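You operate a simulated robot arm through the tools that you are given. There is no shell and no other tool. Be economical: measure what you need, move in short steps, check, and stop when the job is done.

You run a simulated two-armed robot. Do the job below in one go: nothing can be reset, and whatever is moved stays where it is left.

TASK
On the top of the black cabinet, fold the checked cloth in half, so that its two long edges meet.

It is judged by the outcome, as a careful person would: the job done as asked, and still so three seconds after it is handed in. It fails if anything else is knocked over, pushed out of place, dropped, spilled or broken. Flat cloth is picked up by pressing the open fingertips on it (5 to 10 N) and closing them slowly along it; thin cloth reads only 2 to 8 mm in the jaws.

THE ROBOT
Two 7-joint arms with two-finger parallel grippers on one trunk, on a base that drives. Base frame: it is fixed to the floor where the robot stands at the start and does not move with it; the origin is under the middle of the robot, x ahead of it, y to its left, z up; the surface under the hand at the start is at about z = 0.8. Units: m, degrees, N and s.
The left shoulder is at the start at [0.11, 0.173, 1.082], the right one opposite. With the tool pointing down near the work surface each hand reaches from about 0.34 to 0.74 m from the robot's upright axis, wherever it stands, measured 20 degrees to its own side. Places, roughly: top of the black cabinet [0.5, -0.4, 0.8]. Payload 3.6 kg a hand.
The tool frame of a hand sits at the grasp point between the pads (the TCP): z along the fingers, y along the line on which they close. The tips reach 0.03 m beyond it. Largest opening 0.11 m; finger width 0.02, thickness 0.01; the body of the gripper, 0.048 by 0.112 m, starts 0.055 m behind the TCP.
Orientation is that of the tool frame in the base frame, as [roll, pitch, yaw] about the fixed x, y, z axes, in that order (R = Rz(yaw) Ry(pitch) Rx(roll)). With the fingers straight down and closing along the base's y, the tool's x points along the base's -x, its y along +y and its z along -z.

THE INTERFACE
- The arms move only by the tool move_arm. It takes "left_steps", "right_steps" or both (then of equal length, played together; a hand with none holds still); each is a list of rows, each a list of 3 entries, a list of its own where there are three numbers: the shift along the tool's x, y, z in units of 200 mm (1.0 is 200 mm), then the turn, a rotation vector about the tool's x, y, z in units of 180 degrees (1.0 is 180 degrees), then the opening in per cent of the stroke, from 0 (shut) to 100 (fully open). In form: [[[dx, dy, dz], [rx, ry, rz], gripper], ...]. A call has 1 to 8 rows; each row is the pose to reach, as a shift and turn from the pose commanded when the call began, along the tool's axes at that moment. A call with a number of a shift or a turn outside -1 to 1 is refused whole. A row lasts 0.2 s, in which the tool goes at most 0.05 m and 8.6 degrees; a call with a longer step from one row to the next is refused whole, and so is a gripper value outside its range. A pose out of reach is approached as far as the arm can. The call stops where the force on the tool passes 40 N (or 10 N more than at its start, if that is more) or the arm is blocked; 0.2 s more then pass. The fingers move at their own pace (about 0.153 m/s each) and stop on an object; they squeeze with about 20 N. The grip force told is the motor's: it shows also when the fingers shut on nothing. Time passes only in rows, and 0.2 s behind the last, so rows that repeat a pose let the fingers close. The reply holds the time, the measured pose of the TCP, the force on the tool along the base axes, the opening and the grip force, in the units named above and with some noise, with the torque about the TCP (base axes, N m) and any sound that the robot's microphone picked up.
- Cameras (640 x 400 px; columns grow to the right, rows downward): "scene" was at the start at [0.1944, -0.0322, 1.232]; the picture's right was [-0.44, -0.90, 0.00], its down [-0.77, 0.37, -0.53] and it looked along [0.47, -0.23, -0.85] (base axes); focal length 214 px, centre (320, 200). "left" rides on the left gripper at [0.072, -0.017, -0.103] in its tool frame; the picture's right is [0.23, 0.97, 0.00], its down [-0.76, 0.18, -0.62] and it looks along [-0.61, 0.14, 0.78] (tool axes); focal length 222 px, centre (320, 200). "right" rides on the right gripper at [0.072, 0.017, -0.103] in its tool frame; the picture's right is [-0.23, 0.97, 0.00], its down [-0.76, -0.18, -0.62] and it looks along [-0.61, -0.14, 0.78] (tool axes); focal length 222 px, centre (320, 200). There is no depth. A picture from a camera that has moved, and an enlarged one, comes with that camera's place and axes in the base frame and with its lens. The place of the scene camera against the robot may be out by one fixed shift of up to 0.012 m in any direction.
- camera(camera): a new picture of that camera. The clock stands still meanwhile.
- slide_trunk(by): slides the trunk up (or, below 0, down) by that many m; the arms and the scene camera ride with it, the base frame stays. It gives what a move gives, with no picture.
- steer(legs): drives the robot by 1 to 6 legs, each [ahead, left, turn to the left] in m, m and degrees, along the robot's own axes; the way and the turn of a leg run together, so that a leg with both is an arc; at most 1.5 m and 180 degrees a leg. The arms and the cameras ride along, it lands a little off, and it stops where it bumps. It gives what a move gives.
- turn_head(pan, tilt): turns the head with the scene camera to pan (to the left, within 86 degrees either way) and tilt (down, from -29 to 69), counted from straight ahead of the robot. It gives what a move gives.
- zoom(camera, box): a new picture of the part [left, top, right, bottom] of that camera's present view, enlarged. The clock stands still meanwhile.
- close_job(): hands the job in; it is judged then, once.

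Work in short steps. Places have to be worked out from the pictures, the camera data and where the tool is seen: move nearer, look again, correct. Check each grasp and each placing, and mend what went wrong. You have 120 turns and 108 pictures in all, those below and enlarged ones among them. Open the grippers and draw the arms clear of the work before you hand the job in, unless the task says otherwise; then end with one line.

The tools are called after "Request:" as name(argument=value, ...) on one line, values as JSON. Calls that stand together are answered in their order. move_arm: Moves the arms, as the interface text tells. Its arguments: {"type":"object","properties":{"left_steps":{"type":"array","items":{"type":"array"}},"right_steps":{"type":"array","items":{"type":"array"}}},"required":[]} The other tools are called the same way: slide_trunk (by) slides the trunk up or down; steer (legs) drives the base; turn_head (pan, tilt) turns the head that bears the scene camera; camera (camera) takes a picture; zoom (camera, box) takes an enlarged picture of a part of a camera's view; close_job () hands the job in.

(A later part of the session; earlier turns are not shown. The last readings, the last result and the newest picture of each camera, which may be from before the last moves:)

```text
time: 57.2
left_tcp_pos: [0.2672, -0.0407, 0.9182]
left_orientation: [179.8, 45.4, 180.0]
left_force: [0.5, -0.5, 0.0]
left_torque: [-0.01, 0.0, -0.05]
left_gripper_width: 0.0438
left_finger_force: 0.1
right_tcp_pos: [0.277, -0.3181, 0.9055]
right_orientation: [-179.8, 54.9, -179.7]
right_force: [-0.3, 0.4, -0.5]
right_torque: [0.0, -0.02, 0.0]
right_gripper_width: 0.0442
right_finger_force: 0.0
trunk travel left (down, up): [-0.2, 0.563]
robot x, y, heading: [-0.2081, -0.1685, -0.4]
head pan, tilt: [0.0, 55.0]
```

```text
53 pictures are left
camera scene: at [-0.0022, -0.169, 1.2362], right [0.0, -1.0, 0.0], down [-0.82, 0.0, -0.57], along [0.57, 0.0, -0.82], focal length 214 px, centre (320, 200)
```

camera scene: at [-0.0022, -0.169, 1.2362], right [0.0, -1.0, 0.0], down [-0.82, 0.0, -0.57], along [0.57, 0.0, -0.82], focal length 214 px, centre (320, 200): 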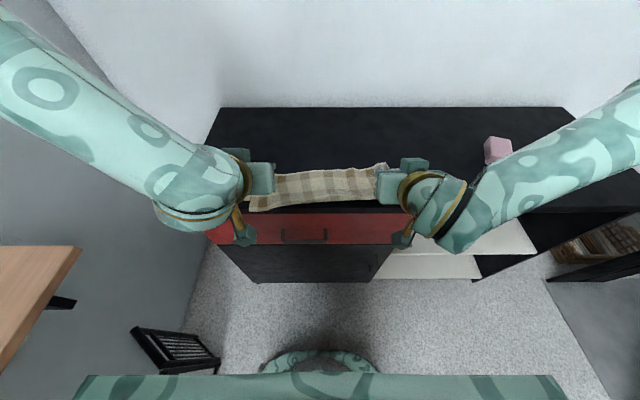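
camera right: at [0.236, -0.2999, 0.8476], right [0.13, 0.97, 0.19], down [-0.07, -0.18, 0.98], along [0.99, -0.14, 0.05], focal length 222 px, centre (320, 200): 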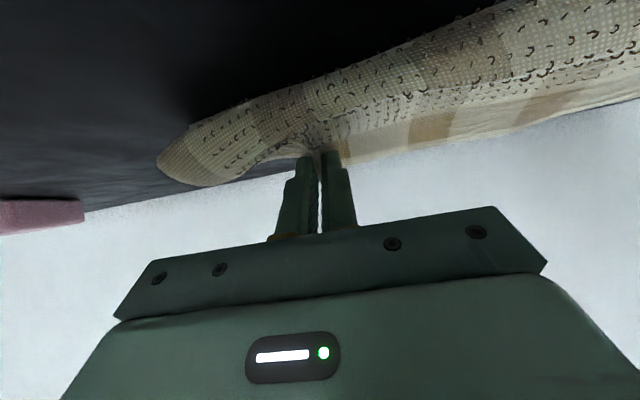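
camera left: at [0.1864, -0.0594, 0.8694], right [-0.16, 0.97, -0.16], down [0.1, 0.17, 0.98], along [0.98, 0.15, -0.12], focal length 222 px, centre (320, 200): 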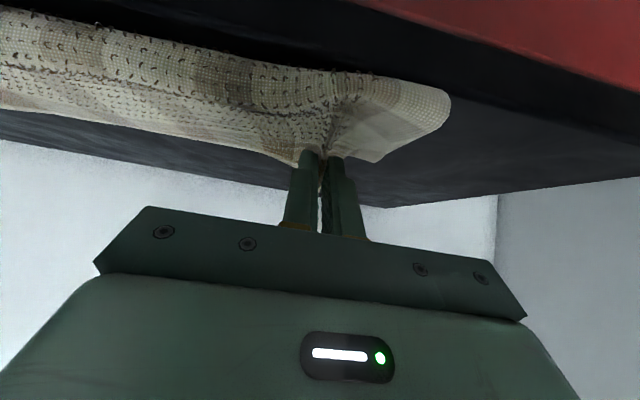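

I lift both hands up and outward for a clear view.

Request:
move_arm(left_steps=[[[-0.1, 0.1, -0.1], [0, 0, 0], 40], [[-0.2, 0.2, -0.2], [0, 0, 0], 40], [[-0.3, 0.35, -0.3], [0, 0, 0], 40], [[-0.42, 0.5, -0.42], [0, 0, 0], 40], [[-0.42, 0.6, -0.42], [0, 0, 0], 40]], right_steps=[[[-0.1, -0.1, -0.1], [0, 0, 0], 40], [[-0.2, -0.2, -0.2], [0, 0, 0], 40], [[-0.3, -0.35, -0.3], [0, 0, 0], 40], [[-0.42, -0.5, -0.42], [0, 0, 0], 40], [[-0.42, -0.6, -0.42], [0, 0, 0], 40]])

Request:
zoom(camera="scene", box=[180, 90, 460, 265])

```text
time: 58.4
left_tcp_pos: [0.2679, 0.0775, 1.0369]
left_orientation: [179.8, 45.3, 179.8]
left_force: [0.3, 0.0, 0.0]
left_torque: [0.0, 0.01, 0.02]
left_gripper_width: 0.0442
left_finger_force: 0.1
right_tcp_pos: [0.2912, -0.4467, 1.0302]
right_orientation: [-180.0, 54.8, -179.8]
right_force: [0.1, 0.0, -0.8]
right_torque: [0.02, -0.03, 0.02]
right_gripper_width: 0.0441
right_finger_force: 0.1
right hand out of reach, approached as far as the arm can: row 1, 2, 3, 4, 5
trunk travel left (down, up): [-0.2, 0.563]
robot x, y, heading: [-0.2091, -0.1661, -0.4]
head pan, tilt: [0.0, 55.0]
```

```text
2.29 times, centred on (320, 178) of scene
camera zoom: at [-0.0009, -0.1695, 1.2358], right [0.0, -1.0, 0.0], down [-0.82, 0.0, -0.57], along [0.57, 0.0, -0.82], focal length 490 px, centre (320, 251)
```

zoom: 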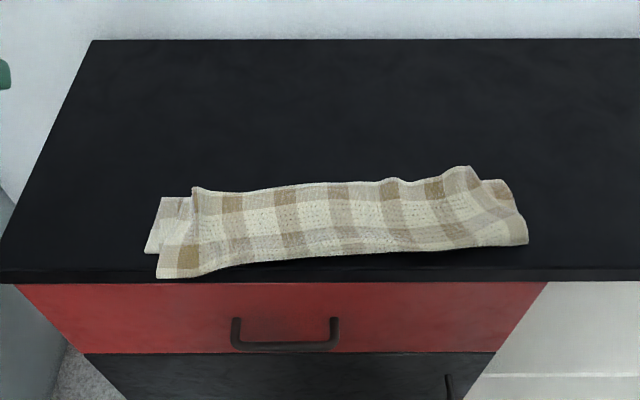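

The cloth is now a strip about 0.13 wide, close to the cabinet's front edge. I drive back in for a better look from above.

Request:
steer(legs=[[0.17, 0, 0]])

Request:
turn_head(pan=0, tilt=65)

Request:
zoom(camera="scene", box=[160, 100, 480, 300])

Request:
camera(camera="right")

```text
time: 59.9
left_tcp_pos: [0.4407, 0.0773, 1.0374]
left_orientation: [179.9, 45.1, 179.8]
left_force: [-0.1, -0.1, 0.1]
left_torque: [-0.04, -0.02, -0.03]
left_gripper_width: 0.0443
left_finger_force: 0.0
right_tcp_pos: [0.4598, -0.4477, 1.0299]
right_orientation: [-179.9, 54.7, 180.0]
right_force: [-0.2, 1.4, -0.7]
right_torque: [0.0, 0.02, 0.02]
right_gripper_width: 0.0439
right_finger_force: 0.0
trunk travel left (down, up): [-0.2, 0.563]
robot x, y, heading: [-0.0367, -0.1689, -0.2]
head pan, tilt: [0.0, 55.0]
```

```text
time: 60.6
left_tcp_pos: [0.4366, 0.0763, 1.0375]
left_orientation: [179.8, 45.3, 179.7]
left_force: [0.0, 0.0, 0.3]
left_torque: [-0.02, -0.03, 0.0]
left_gripper_width: 0.0442
left_finger_force: 0.1
right_tcp_pos: [0.459, -0.4472, 1.0308]
right_orientation: [-179.9, 54.8, 180.0]
right_force: [0.1, 0.2, -0.7]
right_torque: [0.01, -0.01, 0.0]
right_gripper_width: 0.044
right_finger_force: 0.1
trunk travel left (down, up): [-0.2, 0.563]
robot x, y, heading: [-0.0373, -0.1664, -0.4]
head pan, tilt: [0.0, 65.0]
```

```text
2.00 times, centred on (320, 200) of scene
camera zoom: at [0.1556, -0.1707, 1.2244], right [-0.01, -1.0, 0.0], down [-0.91, 0.01, -0.42], along [0.42, 0.0, -0.91], focal length 429 px, centre (320, 200)
```

zoom: 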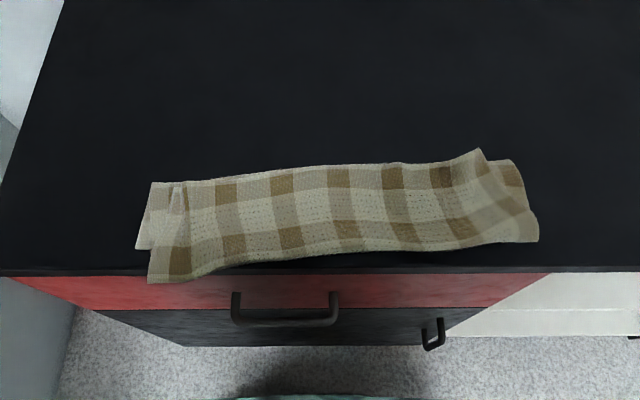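

```text
50 pictures are left
camera right: at [0.3321, -0.4318, 1.0303], right [0.13, 0.97, 0.18], down [-0.07, -0.18, 0.98], along [0.99, -0.14, 0.05], focal length 222 px, centre (320, 200)
```

right: 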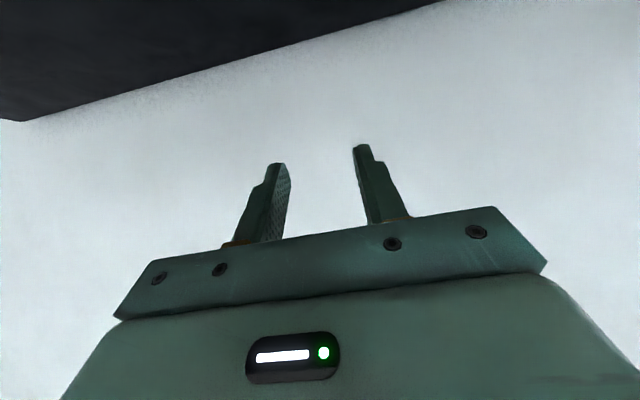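

The flap was dragged while I backed up too high, so the cloth seems folded in thirds (S-shape) rather than halves. I zoom in on both ends to understand the layers before mending it.

Request:
zoom(camera="scene", box=[215, 165, 325, 250])

Request:
zoom(camera="scene", box=[325, 160, 445, 245])

```text
4.71 times, centred on (270, 208) of scene
camera zoom: at [0.1556, -0.1707, 1.2244], right [-0.01, -1.0, 0.0], down [-0.91, 0.01, -0.42], along [0.42, 0.0, -0.91], focal length 1009 px, centre (555, 165)
```

zoom: 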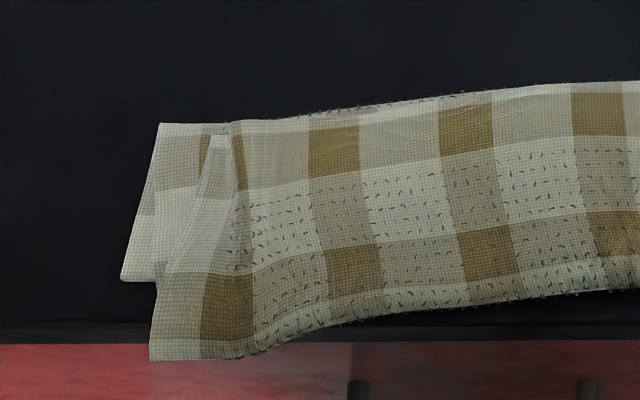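

```text
4.71 times, centred on (385, 202) of scene
camera zoom: at [0.1556, -0.1707, 1.2244], right [-0.01, -1.0, 0.0], down [-0.91, 0.01, -0.42], along [0.42, 0.0, -0.91], focal length 1009 px, centre (14, 188)
```

zoom: 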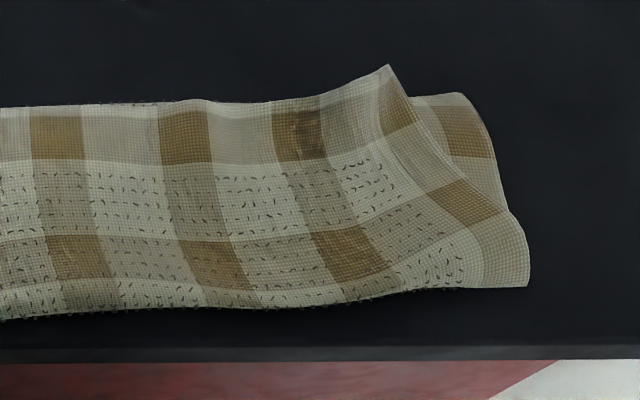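

Reading the layers: the far edge lies on top at the back (x≈0.35–0.38) with a fold at the front, so it's a Z-fold. I'll regrasp that top edge, lift it, pull the cloth back towards +x, and refold in a lower arc. Hands go above the top edge to look.

Request:
move_arm(left_steps=[[[0.139, -0.1, 0.023], [0, 0.028, 0], 45], [[0.278, -0.2, 0.046], [0, 0.056, 0], 45], [[0.417, -0.3, 0.069], [0, 0.083, 0], 45], [[0.557, -0.4, 0.092], [0, 0.111, 0], 45], [[0.696, -0.5, 0.115], [0, 0.139, 0], 45], [[0.835, -0.607, 0.1375], [0, 0.167, 0], 45], [[0.835, -0.607, 0.1375], [0, 0.167, 0], 45]], right_steps=[[[0.135, 0.114, -0.002], [0, 0.037, 0], 45], [[0.27, 0.229, -0.004], [0, 0.074, 0], 45], [[0.405, 0.343, -0.006], [0, 0.111, 0], 45], [[0.539, 0.457, -0.009], [0, 0.148, 0], 45], [[0.674, 0.572, -0.011], [0, 0.185, 0], 45], [[0.809, 0.686, -0.013], [0, 0.222, 0], 45], [[0.809, 0.686, -0.013], [0, 0.222, 0], 45]])

Request:
camera(camera="left")

Request:
camera(camera="right")

```text
time: 62.2
left_tcp_pos: [0.3386, -0.0451, 0.8999]
left_orientation: [179.9, 15.2, 179.9]
left_force: [0.8, 0.6, -0.2]
left_torque: [0.02, 0.01, 0.05]
left_gripper_width: 0.0496
left_finger_force: 0.1
left hand out of reach, approached as far as the arm can: row 1, 2, 3, 4, 5
right_tcp_pos: [0.3649, -0.3124, 0.9018]
right_orientation: [-179.8, 14.8, -180.0]
right_force: [0.4, 0.1, -0.3]
right_torque: [0.01, -0.06, -0.03]
right_gripper_width: 0.0496
right_finger_force: 0.0
right hand out of reach, approached as far as the arm can: row 1, 2, 3
trunk travel left (down, up): [-0.2, 0.563]
robot x, y, heading: [-0.039, -0.1692, -0.3]
head pan, tilt: [0.0, 65.0]
```

```text
47 pictures are left
camera left: at [0.2407, -0.0616, 0.98], right [-0.22, 0.97, -0.06], down [0.57, 0.18, 0.8], along [0.79, 0.14, -0.59], focal length 222 px, centre (320, 200)
```

left: 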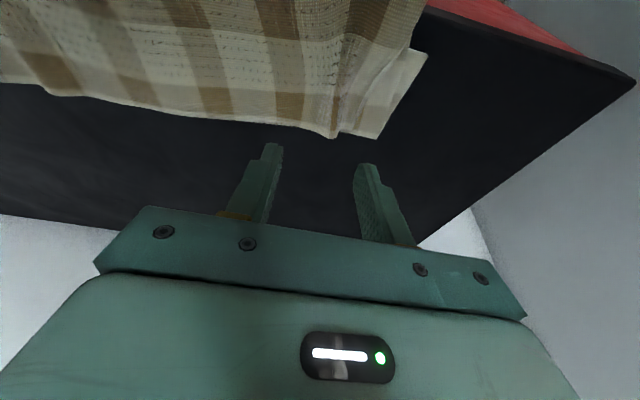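

```text
46 pictures are left
camera right: at [0.2672, -0.2955, 0.9814], right [0.22, 0.97, 0.06], down [0.58, -0.18, 0.8], along [0.79, -0.14, -0.6], focal length 222 px, centre (320, 200)
```

right: 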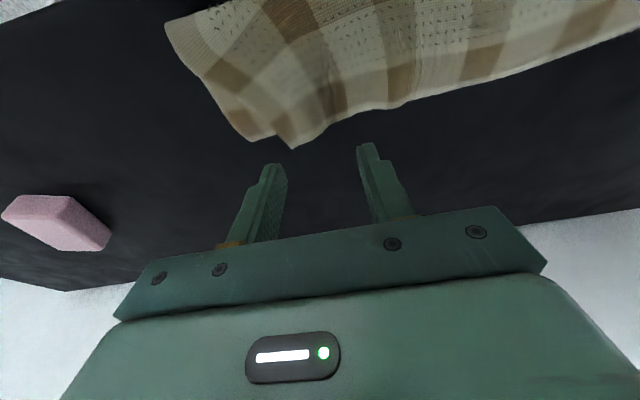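

The top edge is at x≈0.37 on the left (corner y≈-0.03) and x≈0.39 on the right (corner y≈-0.34). I lower both hands to just above it.

Request:
move_arm(left_steps=[[[0.002, -0.03, 0.094], [0, 0, 0], 45], [[0.004, -0.06, 0.188], [0, 0, 0], 45], [[0.006, -0.09, 0.283], [0, 0, 0], 45]], right_steps=[[[0.012, 0.01, 0.092], [0, 0, 0], 45], [[0.024, 0.02, 0.184], [0, 0, 0], 45], [[0.037, 0.025, 0.275], [0, 0, 0], 45]])

Request:
zoom(camera="left", box=[160, 30, 480, 230])

Request:
zoom(camera="right", box=[160, 30, 480, 230])

```text
time: 63.0
left_tcp_pos: [0.3538, -0.062, 0.8442]
left_orientation: [179.8, 15.2, 180.0]
left_force: [-0.5, -0.3, 1.0]
left_torque: [-0.02, 0.01, -0.01]
left_gripper_width: 0.0496
left_finger_force: 0.2
right_tcp_pos: [0.3713, -0.3062, 0.8444]
right_orientation: [-179.9, 14.7, 180.0]
right_force: [0.7, 0.9, 0.6]
right_torque: [-0.01, 0.06, -0.01]
right_gripper_width: 0.0497
right_finger_force: 0.1
trunk travel left (down, up): [-0.2, 0.563]
robot x, y, heading: [-0.0402, -0.1698, -0.3]
head pan, tilt: [0.0, 65.0]
```

```text
2.00 times, centred on (320, 130) of left
camera zoom: at [0.2557, -0.0782, 0.9251], right [-0.22, 0.97, -0.06], down [0.57, 0.17, 0.8], along [0.79, 0.14, -0.6], focal length 444 px, centre (320, 340)
```

zoom: 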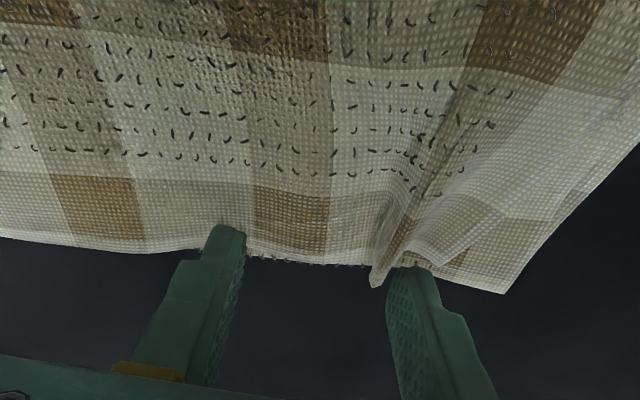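

```text
2.00 times, centred on (320, 130) of right
camera zoom: at [0.2737, -0.2903, 0.9256], right [0.22, 0.97, 0.06], down [0.58, -0.18, 0.8], along [0.79, -0.14, -0.6], focal length 444 px, centre (320, 340)
```

zoom: 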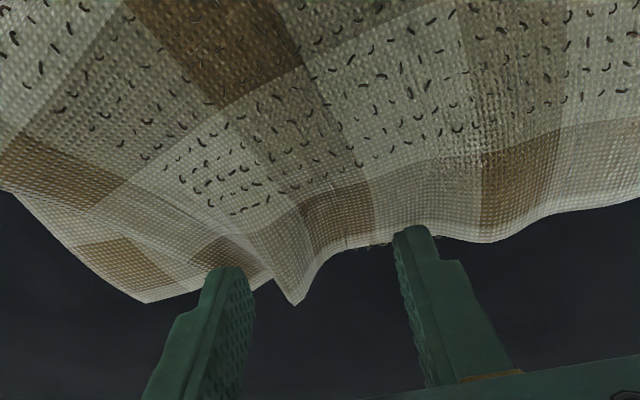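

These are the residual ridges of the earlier pinches at the same far edge; the true corners lie just outside them. Both ridges already stand between the fingers, so I centre on them (left y≈-0.035, right y≈-0.335) and press down.

Request:
move_arm(left_steps=[[[0, 0.065, 0], [0, 0, 0], 45], [[0, 0.13, 0], [0, 0, 0], 45], [[0.006, 0.13, 0.024], [0, 0, 0], 45]], right_steps=[[[-0.01, -0.075, 0], [0, 0, 0], 45], [[-0.02, -0.15, 0], [0, 0, 0], 45], [[-0.014, -0.15, 0.024], [0, 0, 0], 45]])

Request:
zoom(camera="left", box=[160, 30, 480, 230])

Request:
zoom(camera="right", box=[160, 30, 480, 230])

```text
time: 63.8
left_tcp_pos: [0.3535, -0.0353, 0.8407]
left_orientation: [179.9, 15.4, 179.9]
left_force: [0.1, 0.0, 5.6]
left_torque: [-0.2, -0.02, 0.01]
left_gripper_width: 0.05
left_finger_force: 0.7
right_tcp_pos: [0.3739, -0.336, 0.84]
right_orientation: [-180.0, 15.1, 180.0]
right_force: [1.1, 2.2, 5.0]
right_torque: [0.04, -0.01, 0.0]
right_gripper_width: 0.0495
right_finger_force: 0.2
trunk travel left (down, up): [-0.2, 0.563]
robot x, y, heading: [-0.0371, -0.1644, -0.4]
head pan, tilt: [0.0, 65.0]
```

```text
2.00 times, centred on (320, 130) of left
camera zoom: at [0.2553, -0.0525, 0.9208], right [-0.22, 0.97, -0.06], down [0.57, 0.18, 0.8], along [0.79, 0.14, -0.59], focal length 444 px, centre (320, 340)
```

zoom: 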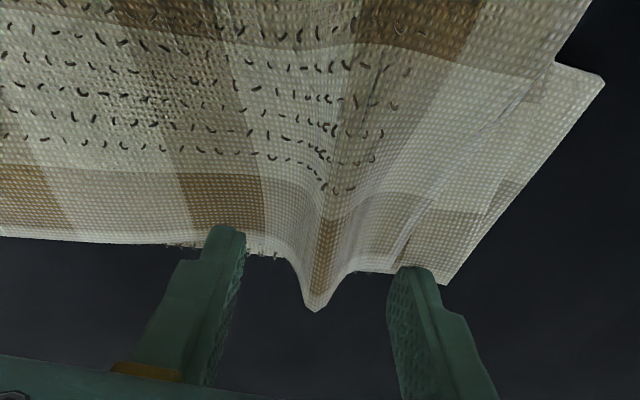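

```text
2.00 times, centred on (320, 130) of right
camera zoom: at [0.2755, -0.3196, 0.9219], right [0.22, 0.97, 0.06], down [0.58, -0.18, 0.8], along [0.79, -0.14, -0.6], focal length 444 px, centre (320, 340)
```

zoom: 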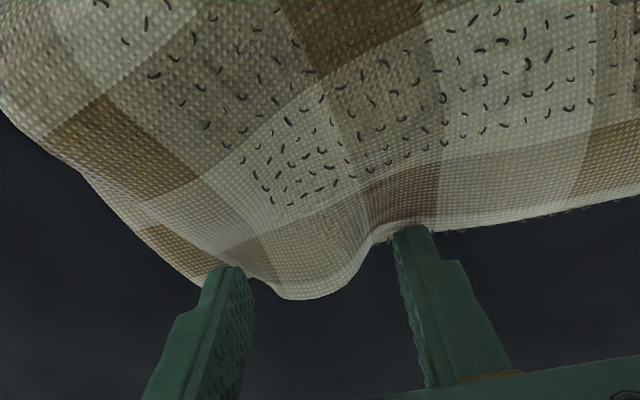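

Both ridges stand centred between the fingers at 5 N. I close slowly.

Request:
move_arm(left_steps=[[[0, 0, 0], [0, 0, 0], 39], [[0, 0, 0], [0, 0, 0], 33], [[0, 0, 0], [0, 0, 0], 27], [[0, 0, 0], [0, 0, 0], 21], [[0, 0, 0], [0, 0, 0], 15], [[0, 0, 0], [0, 0, 0], 9], [[0, 0, 0], [0, 0, 0], 3], [[0, 0, 0], [0, 0, 0], 0]], right_steps=[[[0, 0, 0], [0, 0, 0], 39], [[0, 0, 0], [0, 0, 0], 33], [[0, 0, 0], [0, 0, 0], 27], [[0, 0, 0], [0, 0, 0], 21], [[0, 0, 0], [0, 0, 0], 15], [[0, 0, 0], [0, 0, 0], 9], [[0, 0, 0], [0, 0, 0], 3], [[0, 0, 0], [0, 0, 0], 0]])

Request:
zoom(camera="left", box=[160, 30, 480, 230])

Request:
zoom(camera="right", box=[160, 30, 480, 230])

```text
time: 65.6
left_tcp_pos: [0.3535, -0.0365, 0.8403]
left_orientation: [180.0, 15.3, 179.8]
left_force: [1.5, -16.1, 8.0]
left_torque: [-0.56, -0.02, 0.02]
left_gripper_width: 0.0074
left_finger_force: 19.0
right_tcp_pos: [0.3729, -0.3347, 0.8399]
right_orientation: [-180.0, 14.9, -180.0]
right_force: [-0.5, 15.7, 6.3]
right_torque: [0.54, 0.03, -0.05]
right_gripper_width: 0.0047
right_finger_force: 20.6
trunk travel left (down, up): [-0.2, 0.563]
robot x, y, heading: [-0.0399, -0.1689, -0.5]
head pan, tilt: [0.0, 65.0]
```

```text
2.00 times, centred on (320, 130) of left
camera zoom: at [0.2554, -0.053, 0.9205], right [-0.22, 0.97, -0.06], down [0.57, 0.18, 0.8], along [0.79, 0.14, -0.59], focal length 444 px, centre (320, 340)
```

zoom: 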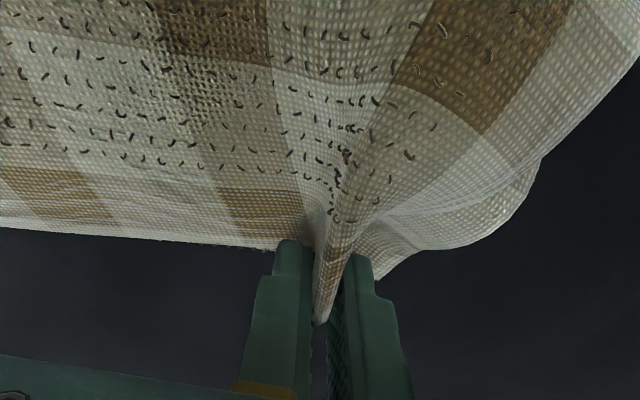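

```text
2.00 times, centred on (320, 130) of right
camera zoom: at [0.2755, -0.3193, 0.9216], right [0.22, 0.97, 0.06], down [0.58, -0.18, 0.8], along [0.79, -0.14, -0.6], focal length 444 px, centre (320, 340)
```

zoom: 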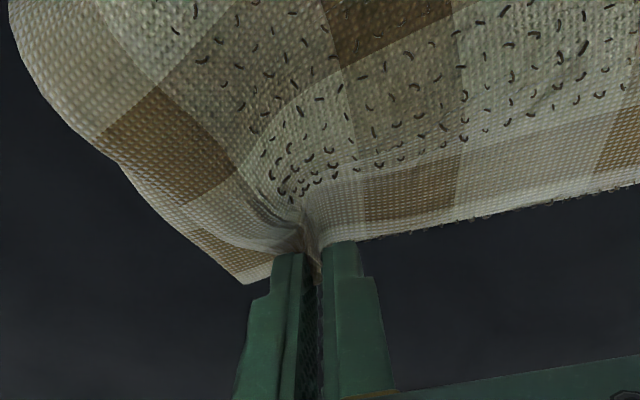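

Both grasped (left 7.4 mm, right 4.7 mm), though the edge is tight at 16 N. I ease the hands together slightly, lift, and carry the edge up and towards +x to undo the Z-fold.

Request:
move_arm(left_steps=[[[-0.026, -0.03, -0.1], [0, 0, 0], 0], [[-0.052, -0.045, -0.193], [0, 0, 0], 0], [[-0.25, -0.045, -0.23], [0, 0, 0], 0], [[-0.44, -0.045, -0.265], [0, 0, 0], 0], [[-0.63, -0.045, -0.297], [0, 0, 0], 0], [[-0.63, -0.045, -0.297], [0, 0, 0], 0]], right_steps=[[[-0.026, 0.02, -0.1], [0, 0, 0], 0], [[-0.052, 0.03, -0.193], [0, 0, 0], 0], [[-0.25, 0.03, -0.23], [0, 0, 0], 0], [[-0.44, 0.03, -0.265], [0, 0, 0], 0], [[-0.63, 0.03, -0.297], [0, 0, 0], 0], [[-0.63, 0.03, -0.297], [0, 0, 0], 0]])

Request:
camera(camera="scene")

```text
time: 67.0
left_tcp_pos: [0.4609, -0.0445, 0.9294]
left_orientation: [179.9, 15.2, 179.9]
left_force: [-0.5, 0.2, 0.3]
left_torque: [-0.03, 0.02, 0.01]
left_gripper_width: 0.006
left_finger_force: 20.0
right_tcp_pos: [0.4807, -0.3278, 0.9299]
right_orientation: [180.0, 14.8, 180.0]
right_force: [0.2, 0.3, -0.7]
right_torque: [0.02, 0.04, 0.04]
right_gripper_width: 0.0041
right_finger_force: 19.7
trunk travel left (down, up): [-0.2, 0.563]
robot x, y, heading: [-0.0394, -0.1681, -0.2]
head pan, tilt: [0.0, 65.0]
```

```text
39 pictures are left
camera scene: at [0.1552, -0.1707, 1.2244], right [-0.01, -1.0, 0.0], down [-0.91, 0.01, -0.42], along [0.42, 0.0, -0.91], focal length 214 px, centre (320, 200)
```

scene: 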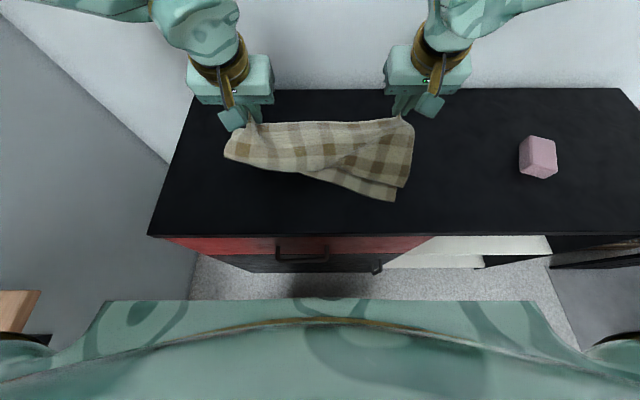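

The left side seems to have more than one layer in the grip, since its near corner came along. I zoom in to see.

Request:
zoom(camera="scene", box=[200, 90, 440, 220])

Request:
camera(camera="left")

```text
2.67 times, centred on (320, 155) of scene
camera zoom: at [0.1552, -0.1707, 1.2244], right [-0.01, -1.0, 0.0], down [-0.91, 0.01, -0.42], along [0.42, 0.0, -0.91], focal length 572 px, centre (320, 320)
```

zoom: 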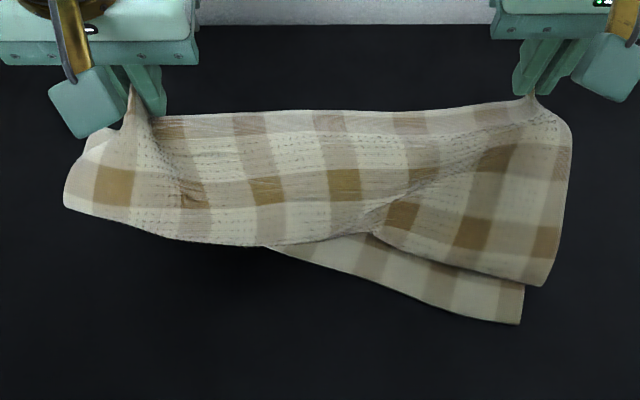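

```text
37 pictures are left
camera left: at [0.3636, -0.0618, 1.0104], right [-0.22, 0.97, -0.06], down [0.57, 0.18, 0.8], along [0.79, 0.14, -0.59], focal length 222 px, centre (320, 200)
```

left: 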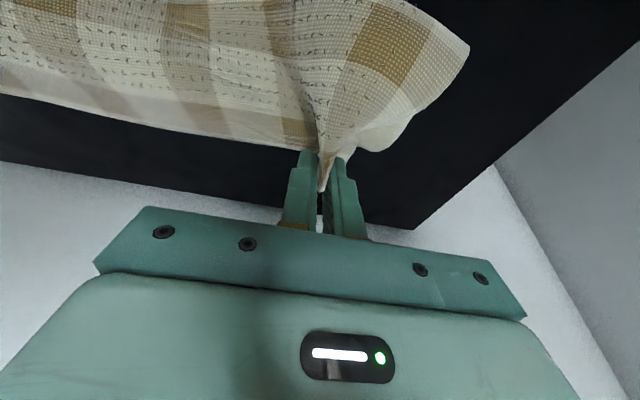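

The left grip took several layers while the right has only the top one. I lower and release the left, keeping hold on the right.

Request:
move_arm(left_steps=[[[0.04, 0, 0.15], [0, 0, 0], 0], [[0.084, 0, 0.314], [0, 0, 0], 0], [[0.084, 0, 0.314], [0, 0, 0], 25], [[0.084, 0, 0.314], [0, 0, 0], 55], [[0.06, 0, 0.2], [0, 0, 0], 55], [[0.0, 0, 0.05], [0, 0, 0], 55], [[0.0, 0, -0.1], [0, 0, 0], 55]])

Request:
steer(legs=[[0.05, 0, 0]])

Request:
move_arm(right_steps=[[[-0.15, -0.05, 0], [0, -0.02, 0], 0], [[-0.3, -0.1, 0.0], [0, -0.04, 0], 0], [[-0.4, -0.15, 0.05], [0, -0.04, 0], 0], [[-0.4, -0.15, 0.05], [0, -0.04, 0], 0]])

Request:
camera(camera="scene")

```text
time: 68.6
left_tcp_pos: [0.4541, -0.044, 0.9497]
left_orientation: [179.9, 15.2, 179.8]
left_force: [1.0, -0.4, -0.3]
left_torque: [0.02, 0.01, 0.02]
left_gripper_width: 0.0603
left_finger_force: 0.1
right_tcp_pos: [0.48, -0.3279, 0.9299]
right_orientation: [-179.9, 14.9, -180.0]
right_force: [0.7, 0.8, 0.0]
right_torque: [0.02, -0.01, 0.01]
right_gripper_width: 0.0041
right_finger_force: 20.3
trunk travel left (down, up): [-0.2, 0.563]
robot x, y, heading: [-0.0403, -0.1663, -0.5]
head pan, tilt: [0.0, 65.0]
```

```text
time: 69.5
left_tcp_pos: [0.5067, -0.0439, 0.9464]
left_orientation: [-180.0, 15.1, 179.8]
left_force: [0.9, 0.5, -0.4]
left_torque: [0.02, 0.04, -0.01]
left_gripper_width: 0.0604
left_finger_force: 0.0
right_tcp_pos: [0.5319, -0.3276, 0.928]
right_orientation: [-180.0, 14.8, -180.0]
right_force: [0.3, 0.7, 0.0]
right_torque: [0.0, 0.0, 0.03]
right_gripper_width: 0.0038
right_finger_force: 20.3
trunk travel left (down, up): [-0.2, 0.563]
robot x, y, heading: [0.014, -0.1683, -0.4]
head pan, tilt: [0.0, 65.0]
```

```text
time: 70.5
left_tcp_pos: [0.5063, -0.0443, 0.9491]
left_orientation: [179.9, 15.2, 179.9]
left_force: [-0.8, 0.3, 0.4]
left_torque: [-0.01, 0.02, -0.03]
left_gripper_width: 0.0604
left_finger_force: 0.0
right_tcp_pos: [0.6132, -0.3586, 0.9404]
right_orientation: [180.0, 22.1, 180.0]
right_force: [0.0, 0.6, -0.5]
right_torque: [-0.03, -0.01, 0.05]
right_gripper_width: 0.0039
right_finger_force: 20.2
trunk travel left (down, up): [-0.2, 0.563]
robot x, y, heading: [0.0107, -0.1665, -0.5]
head pan, tilt: [0.0, 65.0]
```

```text
36 pictures are left
camera scene: at [0.2059, -0.1709, 1.2244], right [-0.01, -1.0, 0.0], down [-0.91, 0.01, -0.42], along [0.42, 0.0, -0.91], focal length 214 px, centre (320, 200)
```

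scene: 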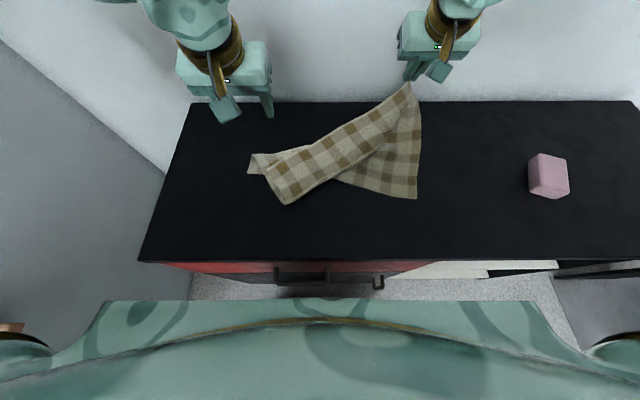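

The right side is unfolded. Now the left end of the strip; I look closer to find the far-left corner.

Request:
zoom(camera="scene", box=[230, 130, 350, 215])

Request:
camera(camera="left")

```text
4.71 times, centred on (290, 172) of scene
camera zoom: at [0.2059, -0.1709, 1.2244], right [-0.01, -1.0, 0.0], down [-0.91, 0.01, -0.42], along [0.42, 0.0, -0.91], focal length 1009 px, centre (461, 329)
```

zoom: 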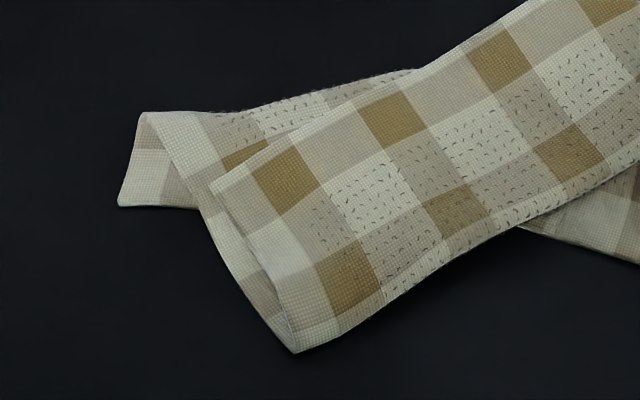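

```text
34 pictures are left
camera left: at [0.4081, -0.0618, 1.0303], right [-0.22, 0.97, -0.06], down [0.57, 0.18, 0.8], along [0.79, 0.14, -0.59], focal length 222 px, centre (320, 200)
```

left: 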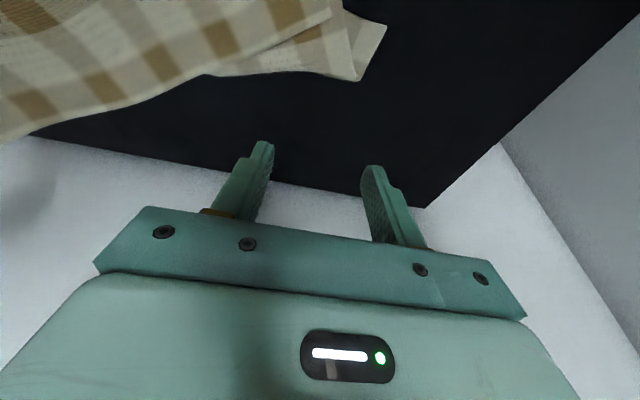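

The far-left corner of the top layer is at about (0.455, -0.05), with its edge running at 30°. I yaw the left hand 30° to match and come down over it to 2–3 cm, 50 mm open.

Request:
move_arm(left_steps=[[[0.066, -0.04, 0.074], [0, 0, -0.033], 45], [[0.133, -0.08, 0.149], [0, 0, -0.067], 45], [[0.2, -0.12, 0.223], [0, 0, -0.1], 45], [[0.266, -0.16, 0.298], [0, 0, -0.133], 45], [[0.333, -0.195, 0.372], [0, 0, -0.167], 45], [[0.333, -0.195, 0.372], [0, 0, -0.167], 45]])

Request:
camera(camera="left")

```text
time: 71.9
left_tcp_pos: [0.4615, -0.084, 0.8614]
left_orientation: [-172.3, 13.2, -149.0]
left_force: [-0.2, -1.0, 1.2]
left_torque: [0.01, 0.02, -0.03]
left_gripper_width: 0.0496
left_finger_force: 0.1
right_tcp_pos: [0.6116, -0.3587, 0.939]
right_orientation: [180.0, 22.1, 180.0]
right_force: [0.7, 0.6, -0.3]
right_torque: [0.0, -0.02, 0.02]
right_gripper_width: 0.0039
right_finger_force: 20.1
trunk travel left (down, up): [-0.2, 0.563]
robot x, y, heading: [0.0114, -0.1669, -0.7]
head pan, tilt: [0.0, 65.0]
```

```text
33 pictures are left
camera left: at [0.3815, -0.1348, 0.9458], right [-0.66, 0.73, -0.18], down [0.39, 0.53, 0.75], along [0.64, 0.43, -0.63], focal length 222 px, centre (320, 200)
```

left: 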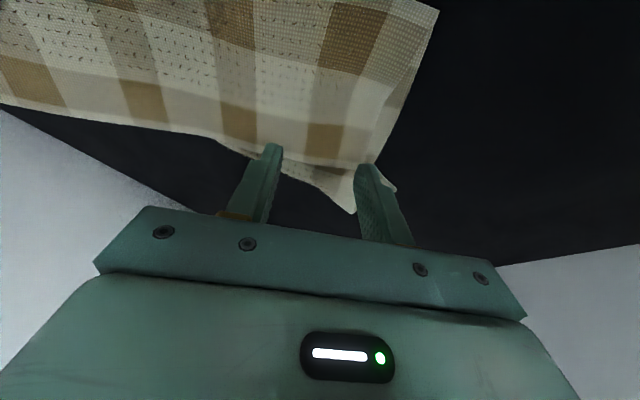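

The outer finger sits just inside the corner. I go 5 mm deeper from the edge and press down gently.

Request:
move_arm(left_steps=[[[0.022, 0.005, 0.03], [0, 0, 0], 45], [[0.045, 0.011, 0.075], [0, 0, 0], 45], [[0.046, 0.011, 0.083], [0, 0, 0], 45]])

```text
time: 72.7
left_tcp_pos: [0.4557, -0.0866, 0.8413]
left_orientation: [-172.3, 13.2, -149.1]
left_force: [1.5, 1.1, 4.1]
left_torque: [0.07, 0.02, 0.02]
left_gripper_width: 0.0493
left_finger_force: 0.0
right_tcp_pos: [0.6113, -0.3586, 0.9395]
right_orientation: [180.0, 22.1, -180.0]
right_force: [-0.6, -0.1, -0.9]
right_torque: [0.01, -0.01, 0.0]
right_gripper_width: 0.004
right_finger_force: 19.7
trunk travel left (down, up): [-0.2, 0.563]
robot x, y, heading: [0.0101, -0.1673, -0.3]
head pan, tilt: [0.0, 65.0]
```

Light contact of 4 N. I close slowly, raising by about 1 mm so as to favour only the top layer.

Request:
move_arm(left_steps=[[[0, 0, 0], [0, 0, 0], 40], [[0, 0, 0], [0, 0, 0], 35], [[0, 0, 0], [0, 0, 0], 30], [[0, 0, 0], [0, 0, 0], 25], [[0, 0, 0], [0, 0, 0], 20], [[0, 0, -0.002], [0, 0, 0], 14], [[0, 0, -0.005], [0, 0, 0], 7], [[0, 0, -0.005], [0, 0, 0], 0]])

Request:
zoom(camera="left", box=[160, 30, 480, 230])

```text
time: 74.5
left_tcp_pos: [0.4549, -0.0856, 0.8437]
left_orientation: [-172.3, 13.2, -149.1]
left_force: [0.1, -1.0, 0.8]
left_torque: [-0.07, 0.01, -0.03]
left_gripper_width: 0.0043
left_finger_force: 19.9
right_tcp_pos: [0.6125, -0.3589, 0.9402]
right_orientation: [-180.0, 22.0, -180.0]
right_force: [-0.4, 1.1, -0.1]
right_torque: [0.03, 0.0, 0.07]
right_gripper_width: 0.0041
right_finger_force: 19.7
trunk travel left (down, up): [-0.2, 0.563]
robot x, y, heading: [0.0133, -0.1668, -0.5]
head pan, tilt: [0.0, 65.0]
```

```text
2.00 times, centred on (320, 130) of left
camera zoom: at [0.3759, -0.1373, 0.9283], right [-0.66, 0.73, -0.18], down [0.39, 0.53, 0.75], along [0.64, 0.43, -0.63], focal length 444 px, centre (320, 340)
```

zoom: 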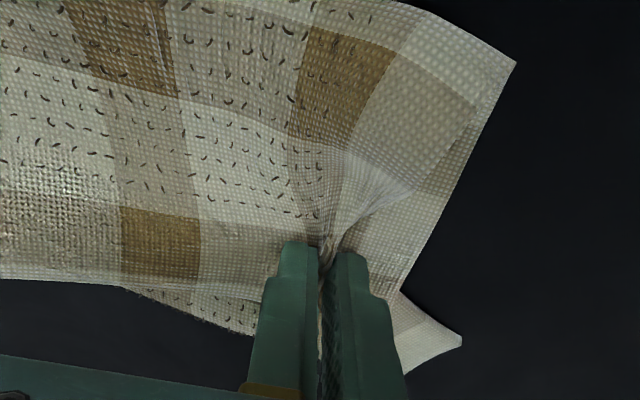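

4.3 mm: a single layer. I lift and carry it up and back towards +x, undoing the yaw.

Request:
move_arm(left_steps=[[[-0.05, 0, -0.15], [0, 0, 0], 0], [[-0.18, -0.04, -0.3], [0, 0, 0.04], 0], [[-0.33, -0.09, -0.33], [0, 0, 0.08], 0], [[-0.46, -0.14, -0.33], [0, 0, 0.12], 0], [[-0.59, -0.19, -0.33], [0, 0, 0.167], 0], [[-0.59, -0.19, -0.33], [0, 0, 0.167], 0]])

Request:
camera(camera="scene")

```text
time: 75.9
left_tcp_pos: [0.5567, -0.061, 0.9398]
left_orientation: [179.8, 15.2, 179.7]
left_force: [0.1, 0.2, 0.6]
left_torque: [-0.02, -0.01, 0.04]
left_gripper_width: 0.004
left_finger_force: 20.3
right_tcp_pos: [0.6125, -0.3595, 0.9398]
right_orientation: [180.0, 22.0, -179.9]
right_force: [0.0, 0.1, -1.2]
right_torque: [0.01, 0.02, 0.04]
right_gripper_width: 0.0042
right_finger_force: 20.4
trunk travel left (down, up): [-0.2, 0.563]
robot x, y, heading: [0.0158, -0.1692, -0.2]
head pan, tilt: [0.0, 65.0]
```

```text
31 pictures are left
camera scene: at [0.2061, -0.171, 1.2243], right [-0.01, -1.0, 0.0], down [-0.91, 0.01, -0.42], along [0.42, 0.0, -0.91], focal length 214 px, centre (320, 200)
```

scene: 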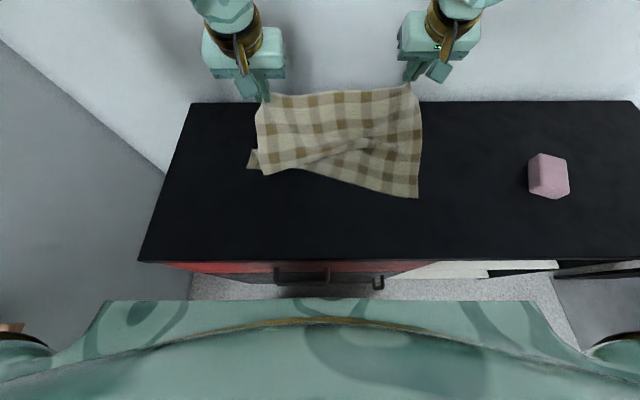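

The left near corner is still tucked. Better plan: lift the whole cloth so it hangs as a flat sheet, lay its near half down at x≈0.34–0.49, and fold the upper half back over it. I lift first.

Request:
move_arm(left_steps=[[[-0.043, 0.013, -0.152], [0, 0, 0], 0], [[-0.087, 0.027, -0.305], [0, 0, 0], 0], [[-0.13, 0.04, -0.457], [0, 0, 0], 0], [[-0.173, 0.053, -0.61], [0, 0, 0], 0], [[-0.217, 0.067, -0.762], [0, 0, 0], 0], [[-0.26, 0.08, -0.915], [0, 0, 0], 0], [[-0.26, 0.08, -0.915], [0, 0, 0], 0]], right_steps=[[[-0.028, 0.021, -0.16], [0, 0, 0], 0], [[-0.057, 0.042, -0.319], [0, 0, 0], 0], [[-0.085, 0.063, -0.479], [0, 0, 0], 0], [[-0.113, 0.083, -0.638], [0, 0, 0], 0], [[-0.142, 0.104, -0.798], [0, 0, 0], 0], [[-0.17, 0.125, -0.957], [0, 0, 0], 0], [[-0.17, 0.125, -0.957], [0, 0, 0], 0]])

Request:
camera(camera="scene")

```text
time: 77.5
left_tcp_pos: [0.557, -0.0442, 1.1275]
left_orientation: [-179.9, 15.2, 180.0]
left_force: [0.0, -1.1, -0.2]
left_torque: [-0.04, 0.01, 0.05]
left_gripper_width: 0.0042
left_finger_force: 19.8
right_tcp_pos: [0.572, -0.3329, 1.1283]
right_orientation: [179.9, 22.0, -179.9]
right_force: [-0.1, -0.7, -0.1]
right_torque: [0.01, 0.01, 0.01]
right_gripper_width: 0.004
right_finger_force: 19.8
trunk travel left (down, up): [-0.2, 0.563]
robot x, y, heading: [0.0148, -0.168, -0.3]
head pan, tilt: [0.0, 65.0]
```

```text
30 pictures are left
camera scene: at [0.2067, -0.171, 1.2241], right [-0.01, -1.0, 0.0], down [-0.91, 0.01, -0.42], along [0.42, 0.0, -0.91], focal length 214 px, centre (320, 200)
```

scene: 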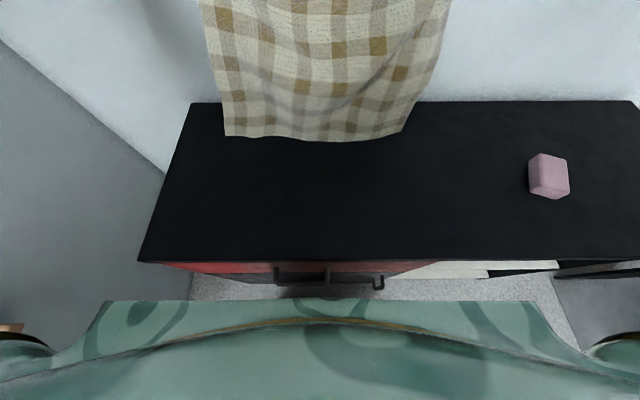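

The cloth hangs cleanly as a flat sheet with the near edge straight. I raise it slightly and bring it back with the arms (0.08) and the base (0.13).

Request:
move_arm(left_steps=[[[-0.026, 0, -0.097], [0, 0, 0], 0], [[0.1, 0, -0.13], [0, 0, 0], 0], [[0.23, 0, -0.165], [0, 0, 0], 0], [[0.36, 0, -0.2], [0, 0, 0], 0], [[0.36, 0, -0.2], [0, 0, 0], 0]], right_steps=[[[-0.037, 0, -0.093], [0, 0, 0], 0], [[0.11, 0, -0.15], [0, 0, 0], 0], [[0.256, 0, -0.21], [0, 0, 0], 0], [[0.403, 0, -0.27], [0, 0, 0], 0], [[0.403, 0, -0.27], [0, 0, 0], 0]])

Request:
steer(legs=[[-0.13, 0, 0]])

Request:
camera(camera="scene")

```text
time: 78.7
left_tcp_pos: [0.4797, -0.0433, 1.1453]
left_orientation: [179.9, 15.3, 179.9]
left_force: [0.5, -0.7, -0.5]
left_torque: [-0.02, 0.03, 0.05]
left_gripper_width: 0.0043
left_finger_force: 19.8
right_tcp_pos: [0.4772, -0.3344, 1.1471]
right_orientation: [179.9, 21.9, -179.9]
right_force: [-1.0, 0.5, -0.3]
right_torque: [0.02, -0.02, 0.0]
right_gripper_width: 0.004
right_finger_force: 20.5
trunk travel left (down, up): [-0.2, 0.563]
robot x, y, heading: [0.0107, -0.1651, -0.3]
head pan, tilt: [0.0, 65.0]
```

```text
time: 80.0
left_tcp_pos: [0.3447, -0.0427, 1.1481]
left_orientation: [179.8, 15.3, -180.0]
left_force: [0.0, 0.2, 0.4]
left_torque: [-0.06, 0.01, 0.04]
left_gripper_width: 0.0041
left_finger_force: 20.2
right_tcp_pos: [0.3447, -0.3321, 1.1492]
right_orientation: [-180.0, 22.1, 179.9]
right_force: [-0.3, 0.1, -0.3]
right_torque: [-0.04, -0.06, 0.0]
right_gripper_width: 0.0038
right_finger_force: 19.5
trunk travel left (down, up): [-0.2, 0.563]
robot x, y, heading: [-0.1188, -0.167, -0.3]
head pan, tilt: [0.0, 65.0]
```

```text
29 pictures are left
camera scene: at [0.0733, -0.17, 1.2246], right [-0.01, -1.0, 0.0], down [-0.91, 0.01, -0.42], along [0.42, 0.0, -0.91], focal length 214 px, centre (320, 200)
```

scene: 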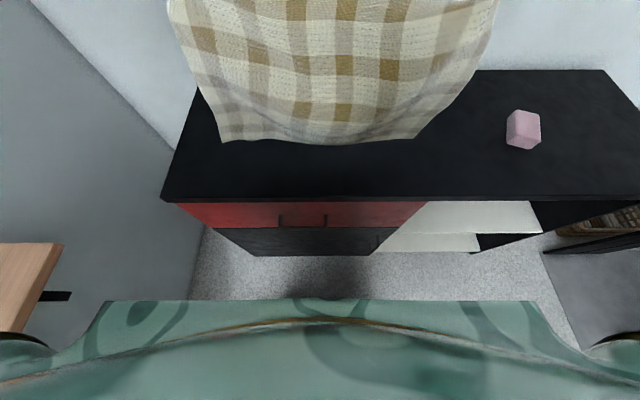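

The sheet trails slightly: the near edge rests on the table at about x≈0.41, which is a fine place for it. I lower 3.5 cm and drive forward 0.10 so the hands pass over that edge.

Request:
move_arm(left_steps=[[[0.022, 0, 0.085], [0, 0, 0], 0], [[0.045, 0, 0.169], [0, 0, 0], 0]], right_steps=[[[0.033, 0, 0.081], [0, 0, 0], 0], [[0.066, 0, 0.162], [0, 0, 0], 0]])

Request:
steer(legs=[[0.1, 0, 0]])

Request:
camera(camera="scene")

```text
time: 80.6
left_tcp_pos: [0.3465, -0.044, 1.1108]
left_orientation: [179.9, 15.2, 180.0]
left_force: [0.4, 0.6, 0.0]
left_torque: [-0.01, -0.05, 0.09]
left_gripper_width: 0.0042
left_finger_force: 19.8
right_tcp_pos: [0.3448, -0.3307, 1.1124]
right_orientation: [180.0, 22.0, 180.0]
right_force: [0.2, -0.4, 0.2]
right_torque: [0.03, -0.02, 0.03]
right_gripper_width: 0.0041
right_finger_force: 20.0
trunk travel left (down, up): [-0.2, 0.563]
robot x, y, heading: [-0.1197, -0.167, -0.4]
head pan, tilt: [0.0, 65.0]
```

```text
time: 81.7
left_tcp_pos: [0.4484, -0.0434, 1.1092]
left_orientation: [179.8, 15.1, -179.9]
left_force: [0.0, -0.2, -1.2]
left_torque: [-0.02, 0.04, 0.07]
left_gripper_width: 0.0042
left_finger_force: 19.7
right_tcp_pos: [0.4465, -0.3304, 1.1134]
right_orientation: [180.0, 22.0, -179.8]
right_force: [0.5, 0.8, -0.1]
right_torque: [-0.01, -0.01, 0.05]
right_gripper_width: 0.0041
right_finger_force: 20.0
trunk travel left (down, up): [-0.2, 0.563]
robot x, y, heading: [-0.0195, -0.1666, -0.3]
head pan, tilt: [0.0, 65.0]
```

```text
28 pictures are left
camera scene: at [0.1761, -0.1705, 1.224], right [-0.01, -1.0, 0.0], down [-0.91, 0.01, -0.42], along [0.42, 0.0, -0.91], focal length 214 px, centre (320, 200)
```

scene: 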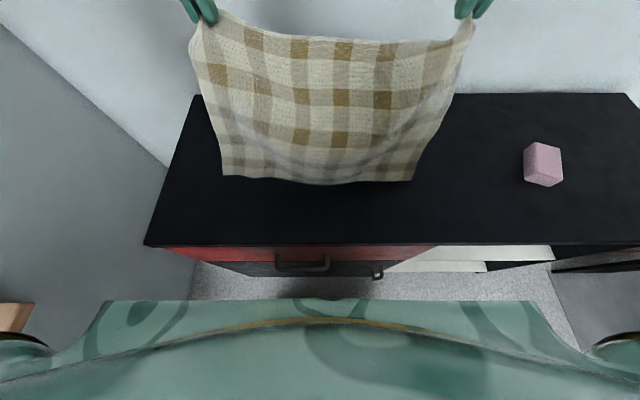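

The near edge stayed at x≈0.41, nicely straight. Now I lower while moving forward, laying the near half on the table, with a 1.5 cm shift left to line up.

Request:
move_arm(left_steps=[[[-0.106, 0.02, 0.184], [0, 0, 0], 0], [[-0.206, 0.04, 0.392], [0, 0, 0], 0], [[-0.281, 0.06, 0.593], [0, 0, 0], 0], [[-0.307, 0.075, 0.73], [0, 0, 0], 0], [[-0.307, 0.075, 0.73], [0, 0, 0], 0]], right_steps=[[[-0.083, 0.02, 0.195], [0, 0, 0], 0], [[-0.156, 0.04, 0.414], [0, 0, 0], 0], [[-0.207, 0.06, 0.623], [0, 0, 0], 0], [[-0.215, 0.075, 0.761], [0, 0, 0], 0], [[-0.215, 0.075, 0.761], [0, 0, 0], 0]])

Request:
camera(camera="scene")

```text
time: 82.9
left_tcp_pos: [0.5428, -0.0273, 0.9871]
left_orientation: [179.9, 15.2, 179.9]
left_force: [-0.4, -0.2, 0.0]
left_torque: [0.02, -0.02, 0.07]
left_gripper_width: 0.0041
left_finger_force: 20.0
right_tcp_pos: [0.5425, -0.3162, 0.9886]
right_orientation: [180.0, 22.1, 180.0]
right_force: [-0.4, -0.1, 0.4]
right_torque: [0.02, 0.0, 0.05]
right_gripper_width: 0.004
right_finger_force: 19.8
trunk travel left (down, up): [-0.2, 0.563]
robot x, y, heading: [-0.0186, -0.168, -0.3]
head pan, tilt: [0.0, 65.0]
```

```text
27 pictures are left
camera scene: at [0.1744, -0.1705, 1.2245], right [-0.01, -1.0, 0.0], down [-0.91, 0.01, -0.42], along [0.42, 0.0, -0.91], focal length 214 px, centre (320, 200)
```

scene: 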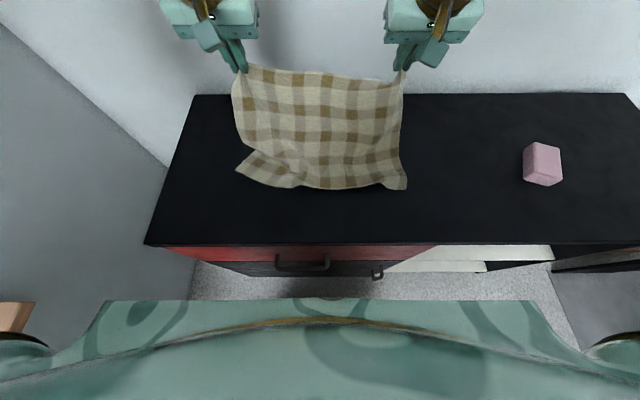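

The left part is slack and bulging forwards. I pull it out by driving 0.03 forward and moving the hands +x and down.

Request:
steer(legs=[[0.035, 0, 0]])

Request:
move_arm(left_steps=[[[-0.1, 0.02, 0.03], [0, -0.02, 0], 0], [[-0.16, 0.04, 0.1], [0, -0.04, 0], 0], [[-0.16, 0.05, 0.2], [0, -0.04, 0], 0], [[-0.16, 0.05, 0.2], [0, -0.04, 0], 0]], right_steps=[[[-0.1, 0.0, 0.03], [0, -0.01, 0], 0], [[-0.16, -0.01, 0.1], [0, -0.02, 0], 0], [[-0.16, -0.02, 0.2], [0, -0.02, 0], 0], [[-0.16, -0.02, 0.2], [0, -0.02, 0], 0]])

Request:
camera(camera="scene")

```text
time: 83.8
left_tcp_pos: [0.5808, -0.0271, 0.9846]
left_orientation: [179.9, 15.0, 179.9]
left_force: [0.2, -0.5, -0.6]
left_torque: [-0.05, 0.01, 0.07]
left_gripper_width: 0.004
left_finger_force: 20.2
right_tcp_pos: [0.5782, -0.3177, 0.987]
right_orientation: [-180.0, 21.9, 180.0]
right_force: [0.2, 0.5, -0.6]
right_torque: [0.02, 0.01, 0.02]
right_gripper_width: 0.0038
right_finger_force: 19.8
trunk travel left (down, up): [-0.2, 0.563]
robot x, y, heading: [0.016, -0.1655, -0.3]
head pan, tilt: [0.0, 65.0]
```

```text
time: 84.8
left_tcp_pos: [0.6214, -0.0174, 0.9548]
left_orientation: [179.8, 22.3, 179.9]
left_force: [-0.1, -0.2, -0.5]
left_torque: [-0.01, 0.03, 0.04]
left_gripper_width: 0.0043
left_finger_force: 20.2
right_tcp_pos: [0.6205, -0.3215, 0.964]
right_orientation: [180.0, 25.6, 180.0]
right_force: [-0.4, 0.1, 0.5]
right_torque: [0.02, 0.02, 0.01]
right_gripper_width: 0.0037
right_finger_force: 20.0
trunk travel left (down, up): [-0.2, 0.563]
robot x, y, heading: [0.0177, -0.1635, -0.5]
head pan, tilt: [0.0, 65.0]
```

```text
26 pictures are left
camera scene: at [0.2091, -0.1708, 1.2244], right [-0.01, -1.0, 0.0], down [-0.91, 0.01, -0.42], along [0.42, 0.0, -0.91], focal length 214 px, centre (320, 200)
```

scene: 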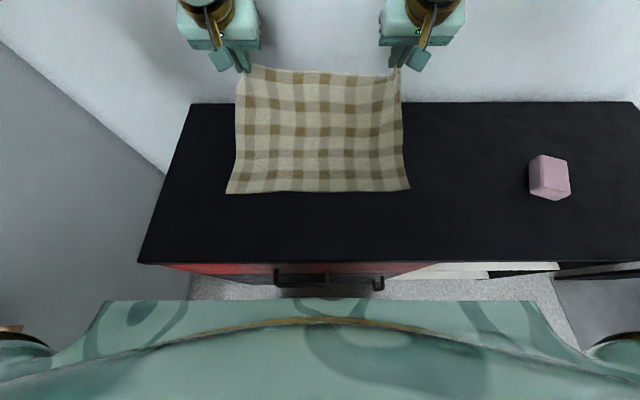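

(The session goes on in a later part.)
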